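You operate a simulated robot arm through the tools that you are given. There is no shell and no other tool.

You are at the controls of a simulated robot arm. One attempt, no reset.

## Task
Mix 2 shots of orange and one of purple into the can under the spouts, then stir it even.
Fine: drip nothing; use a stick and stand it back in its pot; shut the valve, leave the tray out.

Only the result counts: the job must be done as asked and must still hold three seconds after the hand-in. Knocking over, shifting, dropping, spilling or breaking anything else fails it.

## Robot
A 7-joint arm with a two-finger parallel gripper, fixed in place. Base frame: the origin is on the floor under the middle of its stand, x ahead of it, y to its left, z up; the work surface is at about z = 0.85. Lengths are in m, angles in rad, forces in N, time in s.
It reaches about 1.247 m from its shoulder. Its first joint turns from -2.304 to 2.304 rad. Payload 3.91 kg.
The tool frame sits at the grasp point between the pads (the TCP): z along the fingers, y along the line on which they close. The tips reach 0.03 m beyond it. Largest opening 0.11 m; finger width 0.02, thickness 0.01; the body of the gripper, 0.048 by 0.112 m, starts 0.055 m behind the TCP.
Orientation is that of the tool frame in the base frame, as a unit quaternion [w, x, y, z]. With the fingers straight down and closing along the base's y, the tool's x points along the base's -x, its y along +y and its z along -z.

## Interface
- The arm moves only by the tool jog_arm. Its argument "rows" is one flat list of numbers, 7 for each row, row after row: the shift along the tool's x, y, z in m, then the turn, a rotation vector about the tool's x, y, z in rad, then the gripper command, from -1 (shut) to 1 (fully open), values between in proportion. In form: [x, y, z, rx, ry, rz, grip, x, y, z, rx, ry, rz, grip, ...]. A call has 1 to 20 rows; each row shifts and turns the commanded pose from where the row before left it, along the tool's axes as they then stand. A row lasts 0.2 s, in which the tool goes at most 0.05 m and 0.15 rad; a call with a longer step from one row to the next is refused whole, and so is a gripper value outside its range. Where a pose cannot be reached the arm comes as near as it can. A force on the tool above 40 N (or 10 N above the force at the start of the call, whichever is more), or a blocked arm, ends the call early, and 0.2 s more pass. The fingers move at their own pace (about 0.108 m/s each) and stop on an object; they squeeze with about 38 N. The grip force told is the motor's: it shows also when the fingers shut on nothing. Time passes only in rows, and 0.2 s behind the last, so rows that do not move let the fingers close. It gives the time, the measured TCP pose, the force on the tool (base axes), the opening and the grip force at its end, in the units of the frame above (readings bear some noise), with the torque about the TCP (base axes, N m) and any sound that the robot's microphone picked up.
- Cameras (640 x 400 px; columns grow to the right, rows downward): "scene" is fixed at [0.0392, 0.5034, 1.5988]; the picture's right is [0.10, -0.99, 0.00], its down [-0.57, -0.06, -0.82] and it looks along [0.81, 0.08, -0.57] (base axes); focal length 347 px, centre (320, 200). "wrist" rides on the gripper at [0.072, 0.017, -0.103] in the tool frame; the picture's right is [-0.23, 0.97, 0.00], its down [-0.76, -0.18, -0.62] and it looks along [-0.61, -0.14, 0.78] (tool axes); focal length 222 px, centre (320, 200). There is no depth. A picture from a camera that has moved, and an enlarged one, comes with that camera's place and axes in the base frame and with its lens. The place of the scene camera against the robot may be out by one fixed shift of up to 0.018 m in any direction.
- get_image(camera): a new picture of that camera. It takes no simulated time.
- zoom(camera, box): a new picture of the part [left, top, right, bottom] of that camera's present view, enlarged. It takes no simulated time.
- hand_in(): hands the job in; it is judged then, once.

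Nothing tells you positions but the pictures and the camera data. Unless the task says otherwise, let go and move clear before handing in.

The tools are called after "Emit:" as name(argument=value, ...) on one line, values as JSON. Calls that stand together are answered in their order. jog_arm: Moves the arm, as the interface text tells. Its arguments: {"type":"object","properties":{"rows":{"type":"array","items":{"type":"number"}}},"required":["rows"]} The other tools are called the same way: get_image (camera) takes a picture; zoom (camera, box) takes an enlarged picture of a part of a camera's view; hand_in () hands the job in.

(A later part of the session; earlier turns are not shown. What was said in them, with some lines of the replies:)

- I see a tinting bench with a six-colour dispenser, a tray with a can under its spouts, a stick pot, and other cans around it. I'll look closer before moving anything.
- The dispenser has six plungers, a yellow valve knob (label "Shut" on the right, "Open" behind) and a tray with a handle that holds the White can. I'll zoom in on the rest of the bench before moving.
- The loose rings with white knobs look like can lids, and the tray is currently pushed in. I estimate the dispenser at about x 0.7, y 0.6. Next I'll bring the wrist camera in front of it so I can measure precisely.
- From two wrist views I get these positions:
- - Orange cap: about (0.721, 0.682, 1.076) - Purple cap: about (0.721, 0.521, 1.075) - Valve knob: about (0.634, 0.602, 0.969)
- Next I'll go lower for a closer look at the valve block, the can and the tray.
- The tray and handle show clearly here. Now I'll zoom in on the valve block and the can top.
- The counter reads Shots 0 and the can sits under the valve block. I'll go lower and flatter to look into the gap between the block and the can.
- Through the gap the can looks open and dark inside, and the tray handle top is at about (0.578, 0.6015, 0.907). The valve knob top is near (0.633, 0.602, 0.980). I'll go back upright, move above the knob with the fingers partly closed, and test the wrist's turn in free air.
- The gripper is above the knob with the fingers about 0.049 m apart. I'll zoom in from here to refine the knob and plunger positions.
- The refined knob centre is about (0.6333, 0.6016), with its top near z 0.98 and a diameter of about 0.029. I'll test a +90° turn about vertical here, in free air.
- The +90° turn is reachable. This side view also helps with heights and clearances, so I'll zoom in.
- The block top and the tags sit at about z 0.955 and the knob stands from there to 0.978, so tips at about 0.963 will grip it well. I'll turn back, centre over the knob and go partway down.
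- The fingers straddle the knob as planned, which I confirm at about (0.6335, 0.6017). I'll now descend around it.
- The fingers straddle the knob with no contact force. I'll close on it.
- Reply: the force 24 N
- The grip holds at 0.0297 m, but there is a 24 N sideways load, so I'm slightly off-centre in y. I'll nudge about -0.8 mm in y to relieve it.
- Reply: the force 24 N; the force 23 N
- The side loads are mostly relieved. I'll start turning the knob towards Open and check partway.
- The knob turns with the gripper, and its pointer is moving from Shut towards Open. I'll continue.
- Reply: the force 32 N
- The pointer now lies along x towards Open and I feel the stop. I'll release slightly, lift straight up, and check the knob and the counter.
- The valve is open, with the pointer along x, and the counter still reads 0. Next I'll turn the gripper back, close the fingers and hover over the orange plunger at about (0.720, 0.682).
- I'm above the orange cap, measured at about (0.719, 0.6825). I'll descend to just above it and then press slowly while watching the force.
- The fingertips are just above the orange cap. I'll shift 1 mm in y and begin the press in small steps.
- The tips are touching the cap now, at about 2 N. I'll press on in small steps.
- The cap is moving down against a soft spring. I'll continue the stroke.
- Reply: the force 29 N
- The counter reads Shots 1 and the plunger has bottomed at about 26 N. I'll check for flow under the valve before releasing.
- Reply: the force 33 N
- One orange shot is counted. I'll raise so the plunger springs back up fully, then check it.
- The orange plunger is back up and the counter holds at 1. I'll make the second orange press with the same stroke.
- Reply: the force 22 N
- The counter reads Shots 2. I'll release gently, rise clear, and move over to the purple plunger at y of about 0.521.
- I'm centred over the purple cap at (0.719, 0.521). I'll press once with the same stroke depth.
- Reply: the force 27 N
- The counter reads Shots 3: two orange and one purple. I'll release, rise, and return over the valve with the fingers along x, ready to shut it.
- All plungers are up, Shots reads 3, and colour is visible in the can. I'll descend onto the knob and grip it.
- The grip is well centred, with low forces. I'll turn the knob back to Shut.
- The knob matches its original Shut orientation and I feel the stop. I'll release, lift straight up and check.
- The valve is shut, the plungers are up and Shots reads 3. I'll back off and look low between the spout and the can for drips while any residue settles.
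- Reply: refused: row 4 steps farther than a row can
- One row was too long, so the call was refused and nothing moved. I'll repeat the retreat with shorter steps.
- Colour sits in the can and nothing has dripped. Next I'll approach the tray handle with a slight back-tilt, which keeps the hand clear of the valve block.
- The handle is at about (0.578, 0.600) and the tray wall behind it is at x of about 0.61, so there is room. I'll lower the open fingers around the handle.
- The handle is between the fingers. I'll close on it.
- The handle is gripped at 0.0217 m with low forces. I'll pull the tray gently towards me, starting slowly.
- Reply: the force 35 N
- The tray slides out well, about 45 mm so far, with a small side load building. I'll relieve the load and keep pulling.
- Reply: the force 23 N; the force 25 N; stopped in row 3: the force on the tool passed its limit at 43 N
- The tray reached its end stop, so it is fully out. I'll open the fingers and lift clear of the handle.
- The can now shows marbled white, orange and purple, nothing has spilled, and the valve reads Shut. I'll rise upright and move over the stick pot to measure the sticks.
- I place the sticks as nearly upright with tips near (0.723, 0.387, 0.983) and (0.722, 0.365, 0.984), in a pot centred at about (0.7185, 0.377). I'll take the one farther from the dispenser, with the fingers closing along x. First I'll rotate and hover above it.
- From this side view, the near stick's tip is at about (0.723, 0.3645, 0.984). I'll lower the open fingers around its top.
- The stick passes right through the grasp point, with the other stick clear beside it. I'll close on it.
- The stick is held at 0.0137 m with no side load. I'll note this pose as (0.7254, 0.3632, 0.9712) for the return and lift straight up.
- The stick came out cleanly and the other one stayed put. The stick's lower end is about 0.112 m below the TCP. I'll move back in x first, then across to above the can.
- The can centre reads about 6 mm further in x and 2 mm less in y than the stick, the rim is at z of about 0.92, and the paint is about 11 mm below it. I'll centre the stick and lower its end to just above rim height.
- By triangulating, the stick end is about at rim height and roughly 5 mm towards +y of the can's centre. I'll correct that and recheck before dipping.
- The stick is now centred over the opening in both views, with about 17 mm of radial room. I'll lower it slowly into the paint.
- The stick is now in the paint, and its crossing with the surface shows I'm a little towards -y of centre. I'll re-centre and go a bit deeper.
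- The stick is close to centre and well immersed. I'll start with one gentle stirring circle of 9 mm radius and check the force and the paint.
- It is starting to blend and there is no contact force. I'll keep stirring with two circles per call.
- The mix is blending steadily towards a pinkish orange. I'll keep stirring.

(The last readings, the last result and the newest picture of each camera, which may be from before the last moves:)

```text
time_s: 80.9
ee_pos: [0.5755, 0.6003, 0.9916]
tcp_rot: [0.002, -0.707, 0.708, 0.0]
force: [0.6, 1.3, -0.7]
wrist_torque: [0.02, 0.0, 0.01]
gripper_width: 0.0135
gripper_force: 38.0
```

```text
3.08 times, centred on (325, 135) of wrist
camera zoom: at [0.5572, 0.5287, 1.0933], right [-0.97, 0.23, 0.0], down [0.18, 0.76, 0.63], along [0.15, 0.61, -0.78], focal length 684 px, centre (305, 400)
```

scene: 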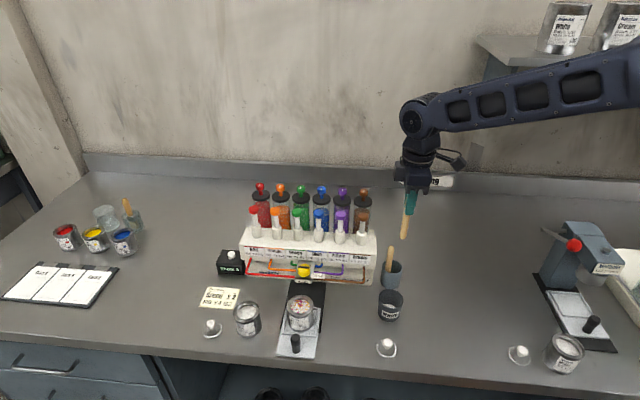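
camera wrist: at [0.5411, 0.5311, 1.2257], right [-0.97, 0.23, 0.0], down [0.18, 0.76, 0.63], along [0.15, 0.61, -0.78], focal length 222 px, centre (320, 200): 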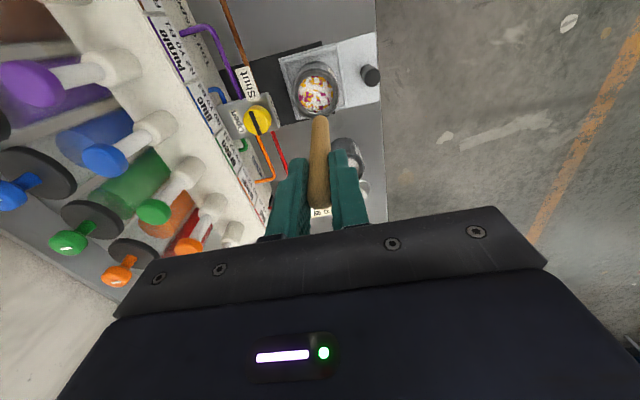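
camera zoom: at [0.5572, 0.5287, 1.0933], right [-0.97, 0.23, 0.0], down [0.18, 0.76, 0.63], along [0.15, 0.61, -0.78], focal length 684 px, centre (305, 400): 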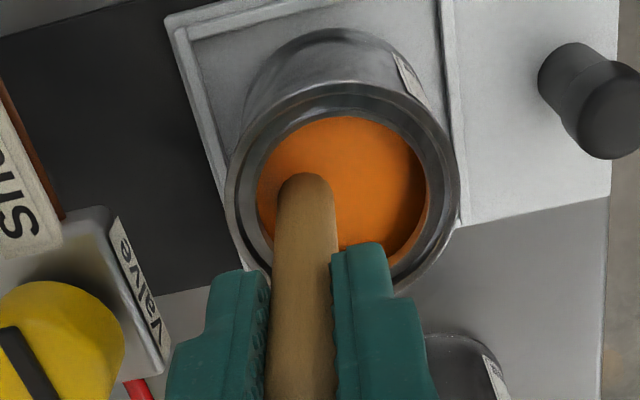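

The paint is now an even orange. I'll do one more circle for good measure and return to centre.

Emit:
jog_arm(rows=[-0.00636, 0.00264, 0, 0, 0, 0, -1, -0.00264, 0.00636, 0, 0, 0, 0, -1, 0.00264, 0.00636, 0, 0, 0, 0, -1, 0.00636, 0.00264, 0, 0, 0, 0, -1, 0.00636, -0.00264, 0, 0, 0, 0, -1, 0.00264, -0.00636, 0, 0, 0, 0, -1, -0.00264, -0.00636, 0, 0, 0, 0, -1, -0.00636, -0.00264, 0, 0, 0, 0, -1, 0, 0.0045, 0, 0, 0, 0, -1, 0, 0.0045, 0, 0, 0, 0, -1, 0, 0, 0, 0, 0, 0, -1])

Emit:
zoom(camera="wrist", box=[250, 70, 400, 200])

Emit:
zoom(camera="scene", box=[280, 280, 320, 335])

```text
time_s: 83.3
ee_pos: [0.5653, 0.6007, 0.9908]
tcp_rot: [0.001, -0.707, 0.707, 0.0]
force: [-0.3, -0.3, 0.2]
wrist_torque: [0.01, -0.01, 0.01]
gripper_width: 0.0138
gripper_force: 37.7
```

```text
3.08 times, centred on (325, 135) of wrist
camera zoom: at [0.5482, 0.5295, 1.093], right [-0.97, 0.23, 0.0], down [0.18, 0.76, 0.63], along [0.15, 0.61, -0.78], focal length 684 px, centre (305, 400)
```

zoom: 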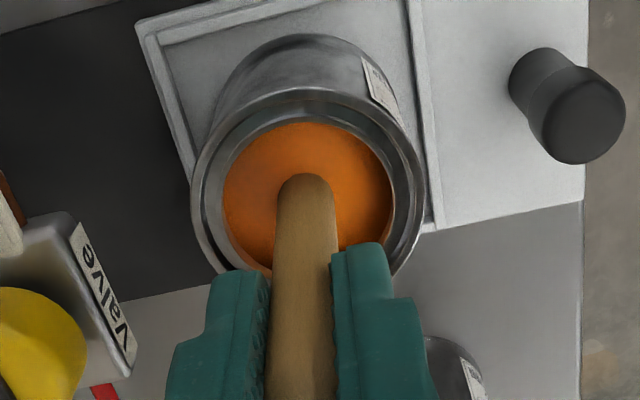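

```text
7.27 times, centred on (300, 308) of scene
camera zoom: at [0.0392, 0.5034, 1.5988], right [0.1, -0.99, 0.0], down [-0.57, -0.06, -0.82], along [0.81, 0.08, -0.57], focal length 2522 px, centre (466, -582)
```

zoom: 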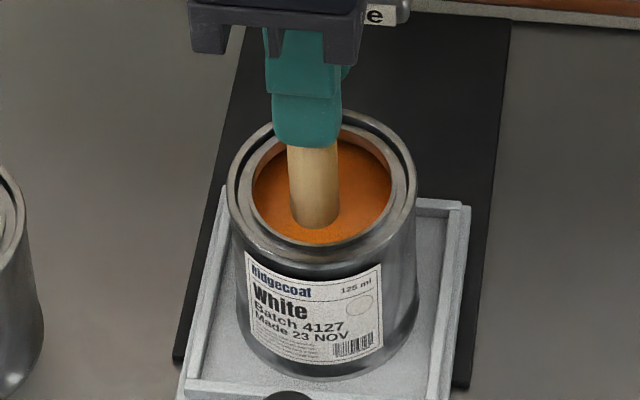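

The colour is even. Now I'll lift the stick slowly out of the paint but keep its end inside the can to drain.

Emit:
jog_arm(rows=[0, 0, -0.006, 0, 0, 0, -1, 0, 0, -0.008, 0, 0, 0, -1, 0, 0, -0.008, 0, 0, 0, -1, 0, 0, -0.008, 0, 0, 0, -1, 0, 0, -0.008, 0, 0, 0, -1, 0, 0, -0.004, 0, 0, 0, -1, 0, 0, 0, 0, 0, 0, -1, 0, 0, 0, 0, 0, 0, -1, 0, 0, 0, 0, 0, 0, -1, 0, 0, 0, 0, 0, 0, -1, 0, 0, 0, 0, 0, 0, -1])

Emit:
zoom(camera="wrist", box=[250, 70, 400, 200])

Emit:
zoom(camera="scene", box=[280, 280, 320, 335])

```text
time_s: 85.7
ee_pos: [0.5647, 0.6015, 1.0316]
tcp_rot: [0.002, -0.706, 0.708, 0.0]
force: [-0.4, 0.3, 0.2]
wrist_torque: [0.0, 0.02, 0.03]
gripper_width: 0.0136
gripper_force: 38.3
```

```text
3.08 times, centred on (325, 135) of wrist
camera zoom: at [0.548, 0.5295, 1.1345], right [-0.97, 0.23, 0.0], down [0.18, 0.76, 0.63], along [0.15, 0.61, -0.78], focal length 684 px, centre (305, 400)
```

zoom: 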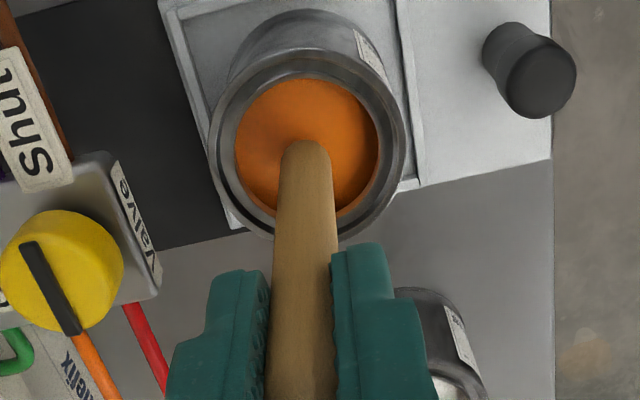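

```text
7.27 times, centred on (300, 308) of scene
camera zoom: at [0.0392, 0.5034, 1.5988], right [0.1, -0.99, 0.0], down [-0.57, -0.06, -0.82], along [0.81, 0.08, -0.57], focal length 2522 px, centre (466, -582)
```

zoom: 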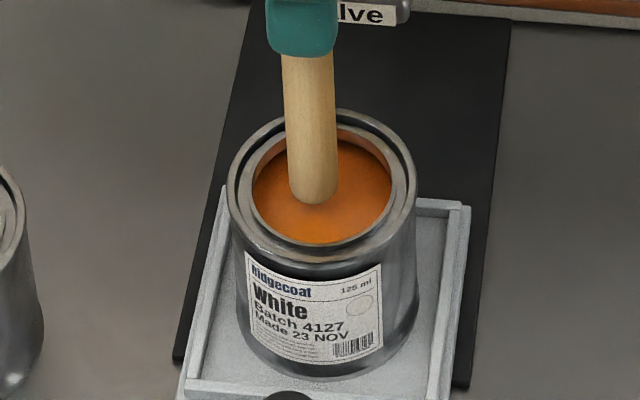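

Emit:
zoom(camera="scene", box=[290, 290, 312, 318])

Emit:
zoom(camera="wrist", box=[295, 100, 345, 150])

```text
14.29 times, centred on (301, 304) of scene
camera zoom: at [0.0392, 0.5034, 1.5988], right [0.1, -0.99, 0.0], down [-0.57, -0.06, -0.82], along [0.81, 0.08, -0.57], focal length 4954 px, centre (591, -1286)
```

zoom: 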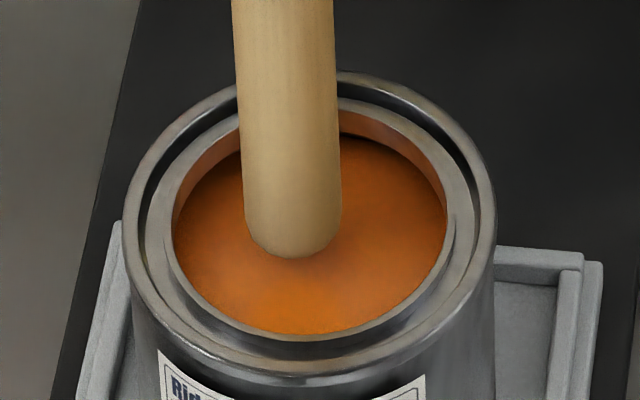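

```text
8.00 times, centred on (320, 125) of wrist
camera zoom: at [0.548, 0.5295, 1.1345], right [-0.97, 0.23, 0.0], down [0.18, 0.76, 0.63], along [0.15, 0.61, -0.78], focal length 1777 px, centre (320, 800)
```

zoom: 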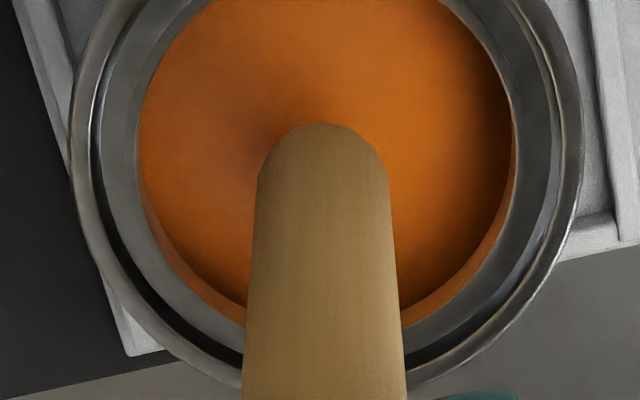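

The stick end looks clean and is just clear of the surface. I'll raise it a few millimetres, still over the can, and hold there for several seconds to drain.

Emit:
jog_arm(rows=[0, 0, -0.006, 0, 0, 0, -1, 0, 0, 0, 0, 0, 0, -1, 0, 0, 0, 0, 0, 0, -1, 0, 0, 0, 0, 0, 0, -1, 0, 0, 0, 0, 0, 0, -1, 0, 0, 0, 0, 0, 0, -1, 0, 0, 0, 0, 0, 0, -1, 0, 0, 0, 0, 0, 0, -1, 0, 0, 0, 0, 0, 0, -1, 0, 0, 0, 0, 0, 0, -1, 0, 0, 0, 0, 0, 0, -1, 0, 0, 0, 0, 0, 0, -1, 0, 0, 0, 0, 0, 0, -1, 0, 0, 0, 0, 0, 0, -1, 0, 0, 0, 0, 0, 0, -1, 0, 0, 0, 0, 0, 0, -1, 0, 0, 0, 0, 0, 0, -1, 0, 0, 0, 0, 0, 0, -1, 0, 0, 0, 0, 0, 0, -1, 0, 0, 0, 0, 0, 0, -1])

Emit:
zoom(camera="scene", box=[290, 290, 312, 318])

```text
time_s: 89.9
ee_pos: [0.5645, 0.6017, 1.0394]
tcp_rot: [0.001, -0.707, 0.708, -0.001]
force: [-0.3, 0.3, -0.3]
wrist_torque: [0.02, 0.01, -0.01]
gripper_width: 0.0138
gripper_force: 37.3
```

```text
14.29 times, centred on (301, 304) of scene
camera zoom: at [0.0392, 0.5034, 1.5988], right [0.1, -0.99, 0.0], down [-0.57, -0.06, -0.82], along [0.81, 0.08, -0.57], focal length 4954 px, centre (591, -1286)
```

zoom: 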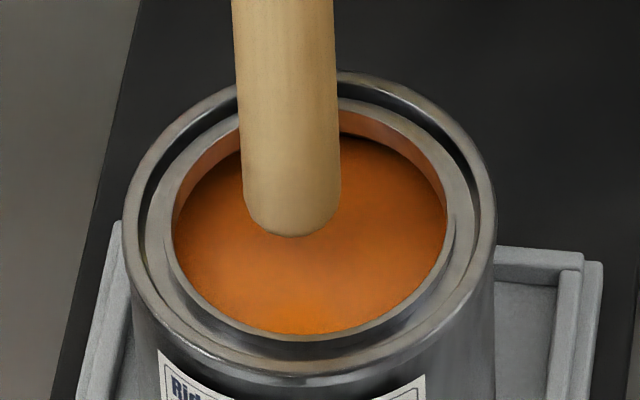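

Emit:
jog_arm(rows=[0, 0, 0, 0, 0, 0, -1, 0, 0, 0, 0, 0, 0, -1, 0, 0, 0, 0, 0, 0, -1, 0, 0, 0, 0, 0, 0, -1, 0, 0, 0, 0, 0, 0, -1, 0, 0, 0, 0, 0, 0, -1, 0, 0, 0, 0, 0, 0, -1, 0, 0, 0, 0, 0, 0, -1, 0, 0, 0, 0, 0, 0, -1, 0, 0, 0, 0, 0, 0, -1, 0, 0, 0, 0, 0, 0, -1, 0, 0, 0, 0, 0, 0, -1, 0, 0, 0, 0, 0, 0, -1, 0, 0, 0, 0, 0, 0, -1, 0, 0, 0, 0, 0, 0, -1])

Emit:
jog_arm(rows=[0, 0, -0.008, 0, 0, 0, -1, 0, 0, -0.015, 0, 0, 0, -1, 0, 0, -0.02, 0, 0, 0, -1, 0, 0, -0.024, 0, 0, 0, -1, 0, 0, -0.02, 0, 0, 0, -1, 0, 0, 0, 0, 0, 0, -1, 0, 0, 0, 0, 0, 0, -1, 0, 0, 0, 0, 0, 0, -1, 0, 0, 0, 0, 0, 0, -1, 0, 0, 0, 0, 0, 0, -1])

Emit:
zoom(camera="scene", box=[270, 240, 330, 340])

Emit:
zoom(camera="wrist", box=[250, 30, 400, 180])

```text
time_s: 93.1
ee_pos: [0.5648, 0.6004, 1.0391]
tcp_rot: [0.002, -0.707, 0.708, 0.0]
force: [0.8, 0.3, 0.0]
wrist_torque: [-0.05, 0.01, -0.02]
gripper_width: 0.0137
gripper_force: 38.2
```

```text
time_s: 95.3
ee_pos: [0.5658, 0.6016, 1.1266]
tcp_rot: [0.002, -0.706, 0.708, -0.001]
force: [-0.8, -0.1, 0.1]
wrist_torque: [0.0, 0.0, -0.01]
gripper_width: 0.0138
gripper_force: 37.6
```

```text
4.00 times, centred on (300, 290) of scene
camera zoom: at [0.0392, 0.5034, 1.5988], right [0.1, -0.99, 0.0], down [-0.57, -0.06, -0.82], along [0.81, 0.08, -0.57], focal length 1387 px, centre (400, -160)
```

zoom: 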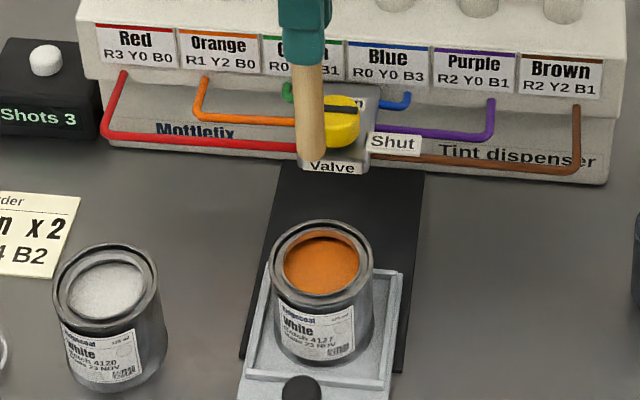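

```text
2.67 times, centred on (325, 105) of wrist
camera zoom: at [0.5483, 0.5292, 1.2283], right [-0.97, 0.23, 0.0], down [0.18, 0.76, 0.63], along [0.15, 0.61, -0.78], focal length 592 px, centre (307, 453)
```

zoom: 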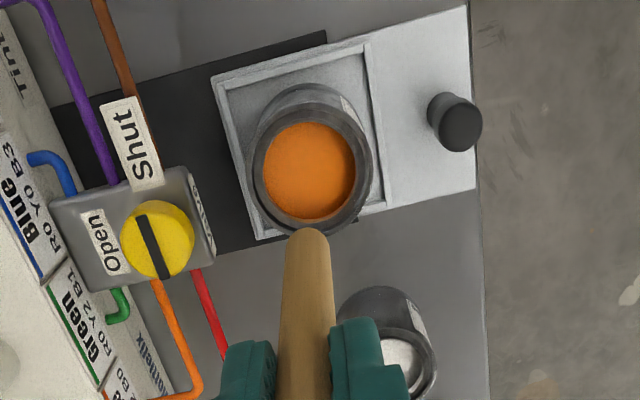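

The paint is an even orange, nothing hangs from the stick, and the tray and valve are as wanted. I'll carry the stick back along the same path to above its pot.

Emit:
jog_arm(rows=[0.02, 0, 0, 0, 0, 0, -1, 0.0361, 0, 0, 0, 0, 0, -1, 0.0361, 0, 0, 0, 0, 0, -1, 0.0361, 0, 0, 0, 0, 0, -1, 0.0361, 0, 0, 0, 0, 0, -1, 0.0361, 0, 0, 0, 0, 0, -1, 0.0363, 0, 0, 0, 0, 0, -1, 0, -0.032, 0, 0, 0, 0, -1, 0, -0.032, 0, 0, 0, 0, -1, 0, -0.032, 0, 0, 0, 0, -1, 0, -0.032, 0, 0, 0, 0, -1, 0, -0.032, 0, 0, 0, 0, -1, 0, 0, 0, 0, 0, 0, -1])

Emit:
zoom(camera="scene", box=[350, 180, 440, 290])

Emit:
zoom(camera="wrist", box=[250, 50, 400, 190])

Emit:
get_image(camera="scene")

```text
time_s: 98.1
ee_pos: [0.725, 0.3629, 1.1263]
tcp_rot: [0.002, -0.707, 0.708, -0.002]
force: [1.1, -0.6, 0.3]
wrist_torque: [-0.01, 0.02, 0.01]
gripper_width: 0.0139
gripper_force: 38.7
```

```text
3.64 times, centred on (395, 235) of scene
camera zoom: at [0.0392, 0.5034, 1.5988], right [0.1, -0.99, 0.0], down [-0.57, -0.06, -0.82], along [0.81, 0.08, -0.57], focal length 1261 px, centre (47, 73)
```

zoom: 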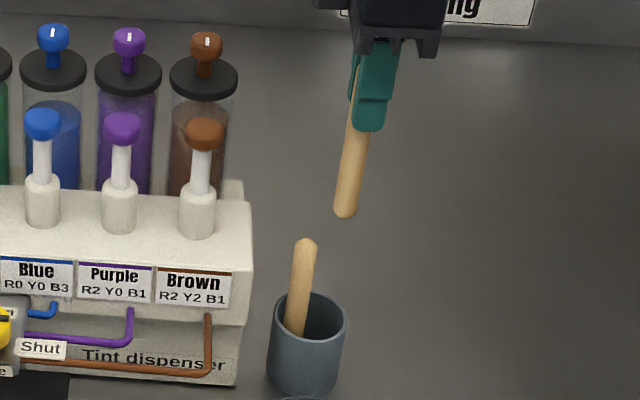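

```text
2.86 times, centred on (325, 120) of wrist
camera zoom: at [0.7064, 0.2909, 1.2277], right [-0.97, 0.23, 0.0], down [0.18, 0.76, 0.63], along [0.15, 0.61, -0.78], focal length 635 px, centre (306, 429)
```

zoom: 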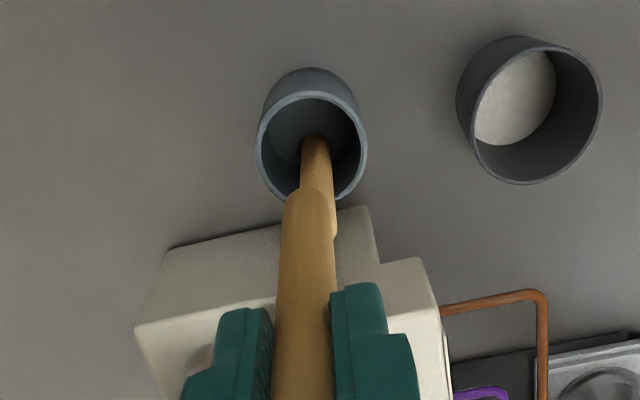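

```text
taken
```

scene: 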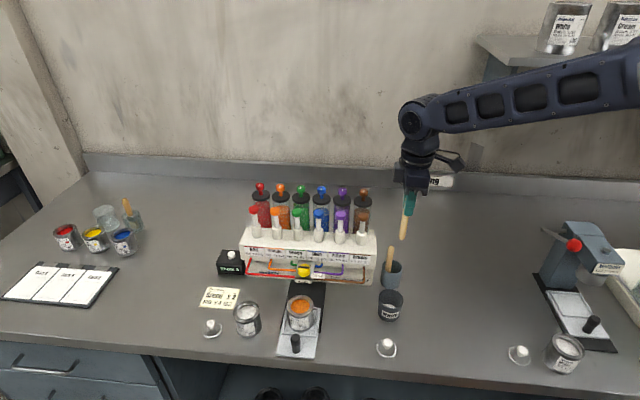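

The stick is back above its pot and the other stick is unmoved. I'll lower it to just above the pot's rim and check alignment.

Emit:
jog_arm(rows=[0.0008, 0, 0.03, 0, 0, 0, -1, 0, 0, 0.03, 0, 0, 0, -1, 0, 0, 0.022, 0, 0, 0, -1, 0, 0, 0, 0, 0, 0, -1])

Emit:
zoom(camera="scene", box=[370, 230, 420, 290])

Emit:
zoom(camera="wrist", box=[270, 80, 370, 180])

```text
time_s: 99.1
ee_pos: [0.7251, 0.3629, 1.0436]
tcp_rot: [0.001, -0.707, 0.707, -0.001]
force: [-0.4, 0.1, 0.3]
wrist_torque: [-0.01, 0.0, -0.01]
gripper_width: 0.0138
gripper_force: 38.9
```

```text
6.67 times, centred on (395, 260) of scene
camera zoom: at [0.0392, 0.5034, 1.5988], right [0.1, -0.99, 0.0], down [-0.57, -0.06, -0.82], along [0.81, 0.08, -0.57], focal length 2312 px, centre (-180, -200)
```

zoom: 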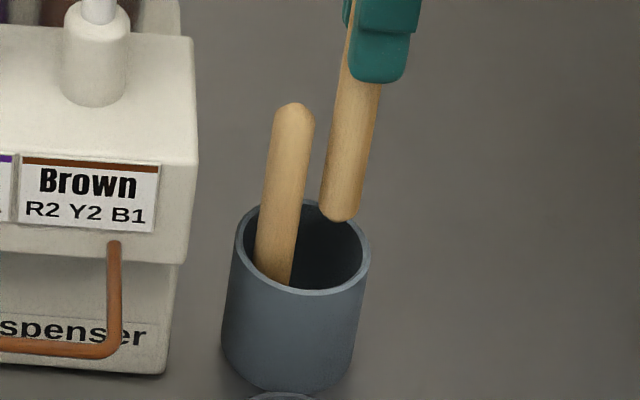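

```text
4.00 times, centred on (320, 130) of wrist
camera zoom: at [0.708, 0.2903, 1.1449], right [-0.97, 0.23, 0.0], down [0.18, 0.76, 0.63], along [0.15, 0.61, -0.78], focal length 888 px, centre (320, 480)
```

zoom: 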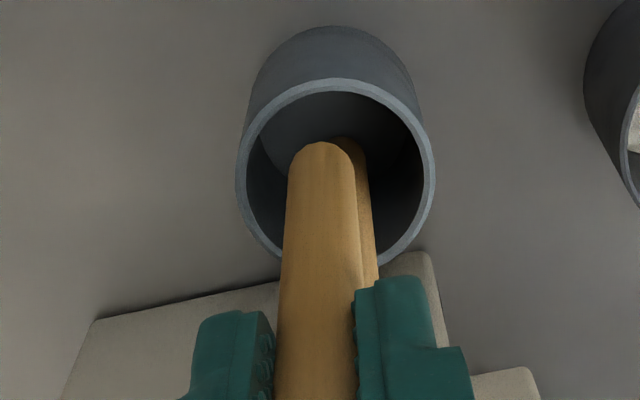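

The stick is over the free half of the pot, aligned as before. I'll lower it the remaining distance, slowing near the bottom.

Emit:
jog_arm(rows=[0, 0, 0.02, 0, 0, 0, -1, 0, 0, 0.02, 0, 0, 0, -1, 0, 0, 0.015, 0, 0, 0, -1, 0, 0, 0.01, 0, 0, 0, -1, 0, 0, 0.005, 0, 0, 0, -1, 0, 0, 0.002, 0, 0, 0, -1])

Emit:
zoom(camera="scene", box=[370, 230, 420, 290])

Emit:
zoom(camera="wrist", box=[230, 90, 430, 240])

```text
time_s: 100.5
ee_pos: [0.7246, 0.3622, 0.9705]
tcp_rot: [0.002, -0.707, 0.708, -0.001]
force: [0.3, 0.1, 0.3]
wrist_torque: [0.03, -0.03, 0.03]
gripper_width: 0.0137
gripper_force: 38.2
```

```text
6.67 times, centred on (395, 260) of scene
camera zoom: at [0.0392, 0.5034, 1.5988], right [0.1, -0.99, 0.0], down [-0.57, -0.06, -0.82], along [0.81, 0.08, -0.57], focal length 2312 px, centre (-180, -200)
```

zoom: 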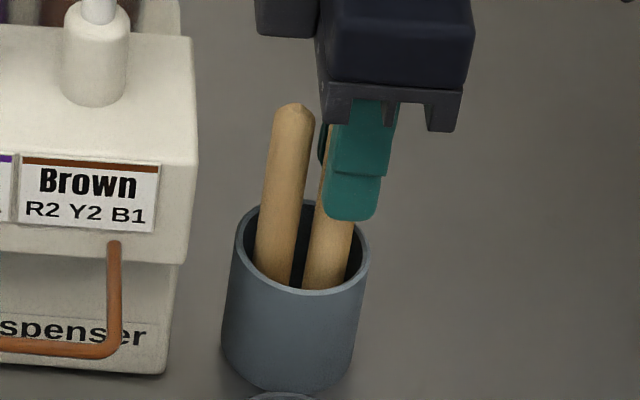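

```text
2.67 times, centred on (330, 165) of wrist
camera zoom: at [0.7074, 0.291, 1.0737], right [-0.97, 0.23, 0.0], down [0.18, 0.76, 0.63], along [0.15, 0.61, -0.78], focal length 592 px, centre (293, 293)
```

zoom: 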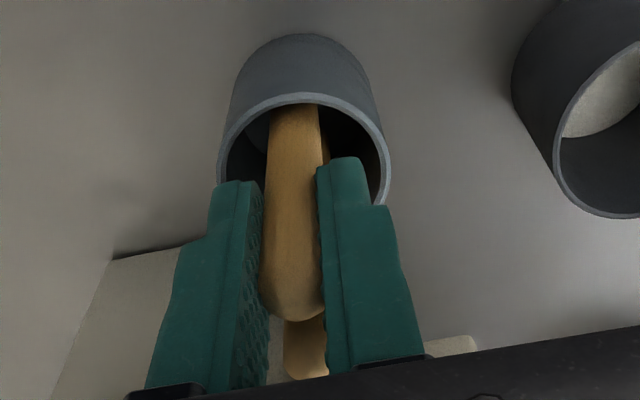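

This matches the original grasp view. I'll lower the last millimetre, open gently, and lift straight up.

Emit:
jog_arm(rows=[0, 0, 0.0008, 0, 0, 0, -1, 0, 0, 0, 0, 0, 0, -0.6, 0, 0, 0, 0, 0, 0, -0.3, 0, 0, 0, 0, 0, 0, -0.1, 0, 0, 0, 0, 0, 0, -0.1])

Emit:
zoom(camera="wrist", box=[230, 90, 430, 240])

Emit:
zoom(camera="scene", box=[370, 230, 420, 290])

```text
time_s: 101.7
ee_pos: [0.7247, 0.3624, 0.971]
tcp_rot: [0.002, -0.707, 0.707, -0.001]
force: [-1.2, 0.1, 0.1]
wrist_torque: [-0.02, -0.01, 0.01]
gripper_width: 0.0495
gripper_force: 0.0
```

```text
2.67 times, centred on (330, 165) of wrist
camera zoom: at [0.7073, 0.291, 1.0733], right [-0.97, 0.23, 0.0], down [0.18, 0.76, 0.63], along [0.15, 0.61, -0.78], focal length 592 px, centre (293, 293)
```

zoom: 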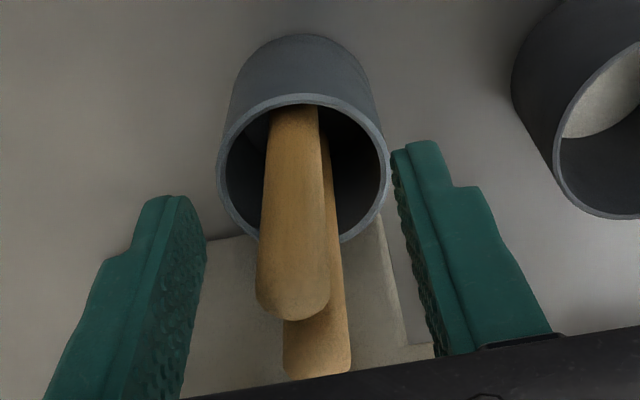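

```text
6.67 times, centred on (395, 260) of scene
camera zoom: at [0.0392, 0.5034, 1.5988], right [0.1, -0.99, 0.0], down [-0.57, -0.06, -0.82], along [0.81, 0.08, -0.57], focal length 2312 px, centre (-180, -200)
```

zoom: 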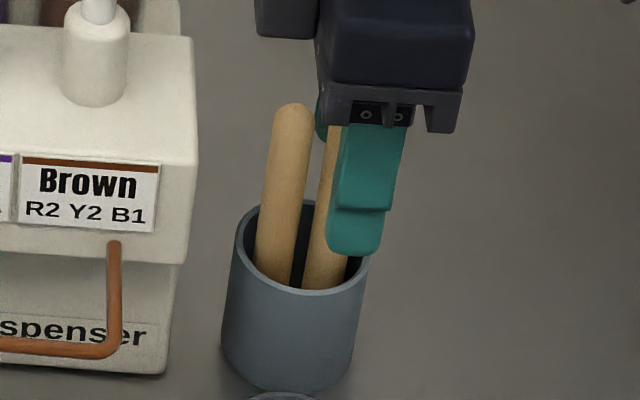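

The stick stands in the pot just as before. I'll lift straight up and move clear.

Emit:
jog_arm(rows=[0, 0, -0.015, 0, 0, 0, -0.1, 0, 0, -0.03, 0, 0, 0, -0.1, 0, 0, -0.04, 0, 0, 0, -0.1, 0, 0, -0.045, 0, 0, 0, -0.1, 0, 0, -0.045, 0, 0, 0, -0.1, 0, 0, -0.045, 0, 0, 0, -0.1, 0, 0, -0.045, 0, 0, 0, -0.1, 0.04, 0.02, 0, 0, 0, 0, -0.1, 0.04, 0.02, 0, 0, 0, 0, -0.1, 0.04, 0.02, 0, 0, 0, 0, -0.1])

Emit:
get_image(camera="scene")

Emit:
zoom(camera="scene", box=[220, 160, 420, 360])

Emit:
zoom(camera="scene", box=[260, 240, 350, 360])

Emit:
zoom(camera="scene", box=[360, 230, 420, 330])

Emit:
get_image(camera="wrist")

```text
time_s: 103.9
ee_pos: [0.6638, 0.244, 1.2349]
tcp_rot: [0.001, -0.706, 0.708, 0.0]
force: [1.2, 0.6, -0.8]
wrist_torque: [-0.01, 0.04, 0.03]
gripper_width: 0.0494
gripper_force: 0.1
```

```text
taken
```

scene: 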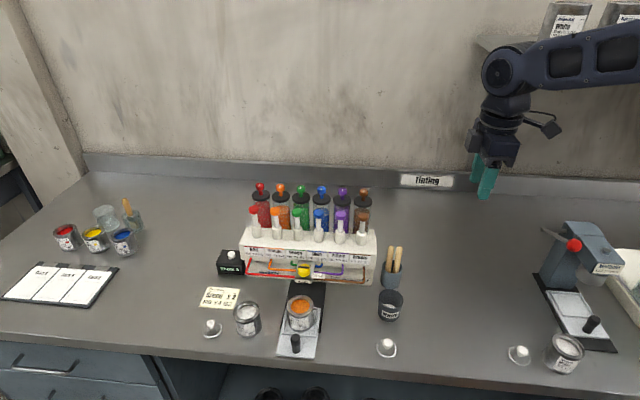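

```text
2.00 times, centred on (320, 260) of scene
camera zoom: at [0.0392, 0.5034, 1.5988], right [0.1, -0.99, 0.0], down [-0.57, -0.06, -0.82], along [0.81, 0.08, -0.57], focal length 694 px, centre (320, 80)
```

zoom: 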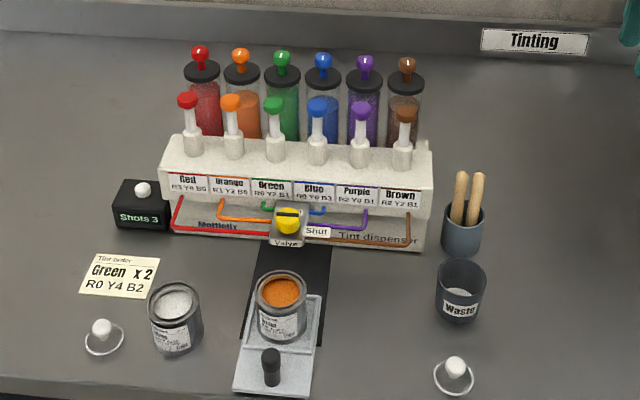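

```text
3.33 times, centred on (305, 300) of scene
camera zoom: at [0.0392, 0.5034, 1.5988], right [0.1, -0.99, 0.0], down [-0.57, -0.06, -0.82], along [0.81, 0.08, -0.57], focal length 1156 px, centre (370, -133)
```

zoom: 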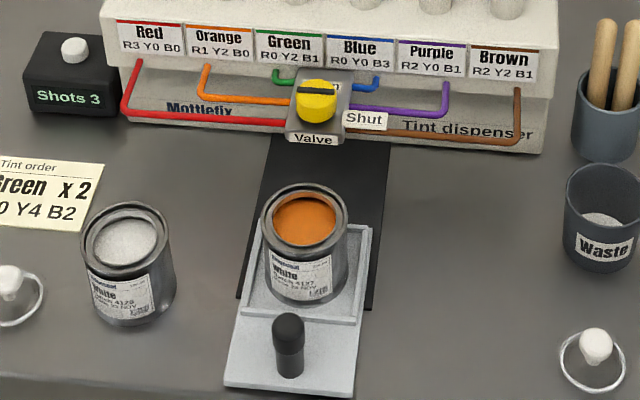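

```text
4.00 times, centred on (390, 280) of scene
camera zoom: at [0.0392, 0.5034, 1.5988], right [0.1, -0.99, 0.0], down [-0.57, -0.06, -0.82], along [0.81, 0.08, -0.57], focal length 1387 px, centre (40, -120)
```

zoom: 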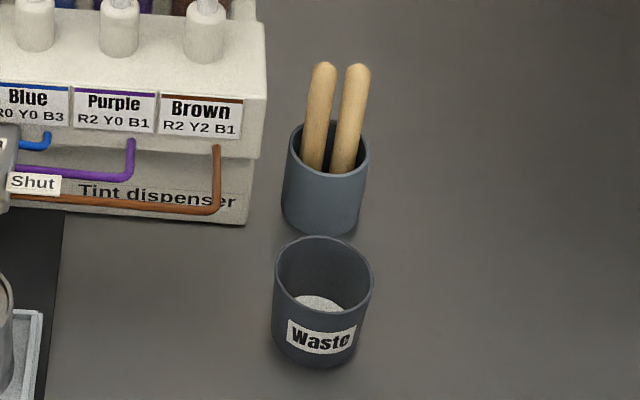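

```text
taken
camera wrist: at [0.6464, 0.1723, 1.3373], right [-0.97, 0.23, 0.0], down [0.18, 0.76, 0.63], along [0.14, 0.61, -0.78], focal length 222 px, centre (320, 200)
```

wrist: 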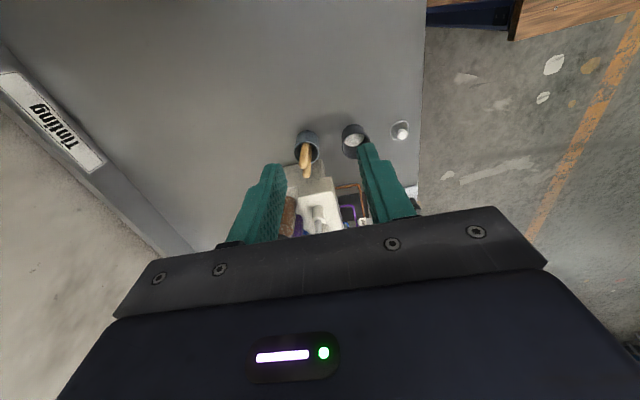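

The bench looks right: valve Shut, tray out, both sticks in the pot, even orange paint. I'll take a last close look for drips under the spout, along the stick's path and in the can.

Emit:
zoom(camera="scene", box=[280, 265, 335, 300])

Emit:
zoom(camera="scene", box=[285, 285, 320, 335])

Emit:
zoom(camera="scene", box=[300, 260, 420, 345])

```text
11.43 times, centred on (308, 282) of scene
camera zoom: at [0.0392, 0.5034, 1.5988], right [0.1, -0.99, 0.0], down [-0.57, -0.06, -0.82], along [0.81, 0.08, -0.57], focal length 3963 px, centre (463, -743)
```

zoom: 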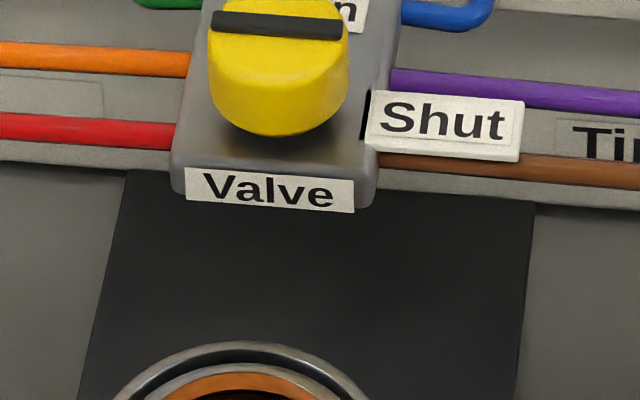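

```text
8.00 times, centred on (302, 310) of scene
camera zoom: at [0.0392, 0.5034, 1.5988], right [0.1, -0.99, 0.0], down [-0.57, -0.06, -0.82], along [0.81, 0.08, -0.57], focal length 2774 px, centre (460, -680)
```

zoom: 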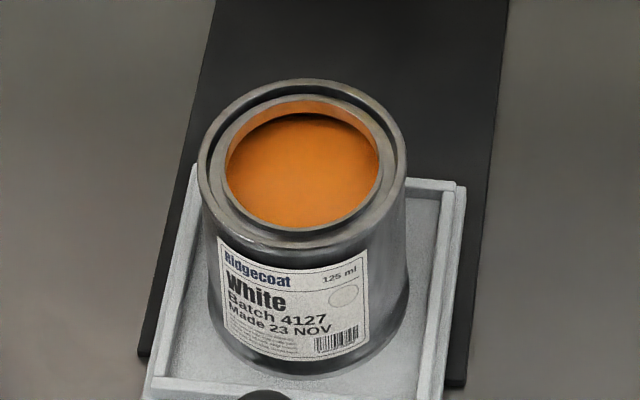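

```text
4.71 times, centred on (360, 302) of scene
camera zoom: at [0.0392, 0.5034, 1.5988], right [0.1, -0.99, 0.0], down [-0.57, -0.06, -0.82], along [0.81, 0.08, -0.57], focal length 1632 px, centre (132, -282)
```

zoom: 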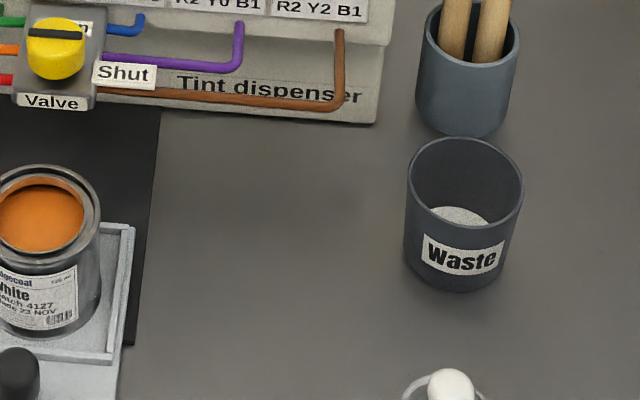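

The plate under the spout, the tray and the bench are clean. The paint is an even orange, the valve is shut, the tray is out, the sticks stand in their pot and the arm is clear. I'm handing in.

Emit:
hand_in()

```text
The job is handed in.
```

The can now holds two shots of orange and one of purple, stirred to an even orange, and I've handed the job in. I haven't been told how it was judged.

- **Shots:** I opened the valve, pressed the orange plunger twice and the purple once, and the counter reads 3.
- **Valve and tray:** the valve is back on Shut, and the tray is pulled out to its stop.
- **Stick:** I used one stick and held it over the can for about 10 seconds to drain. It is back in its pot beside the other one, and it looked clean when it came out.
- **Drips:** the final close-ups showed none under the spout, on the tray or on the bench. Nothing else was knocked over or moved that I could see.
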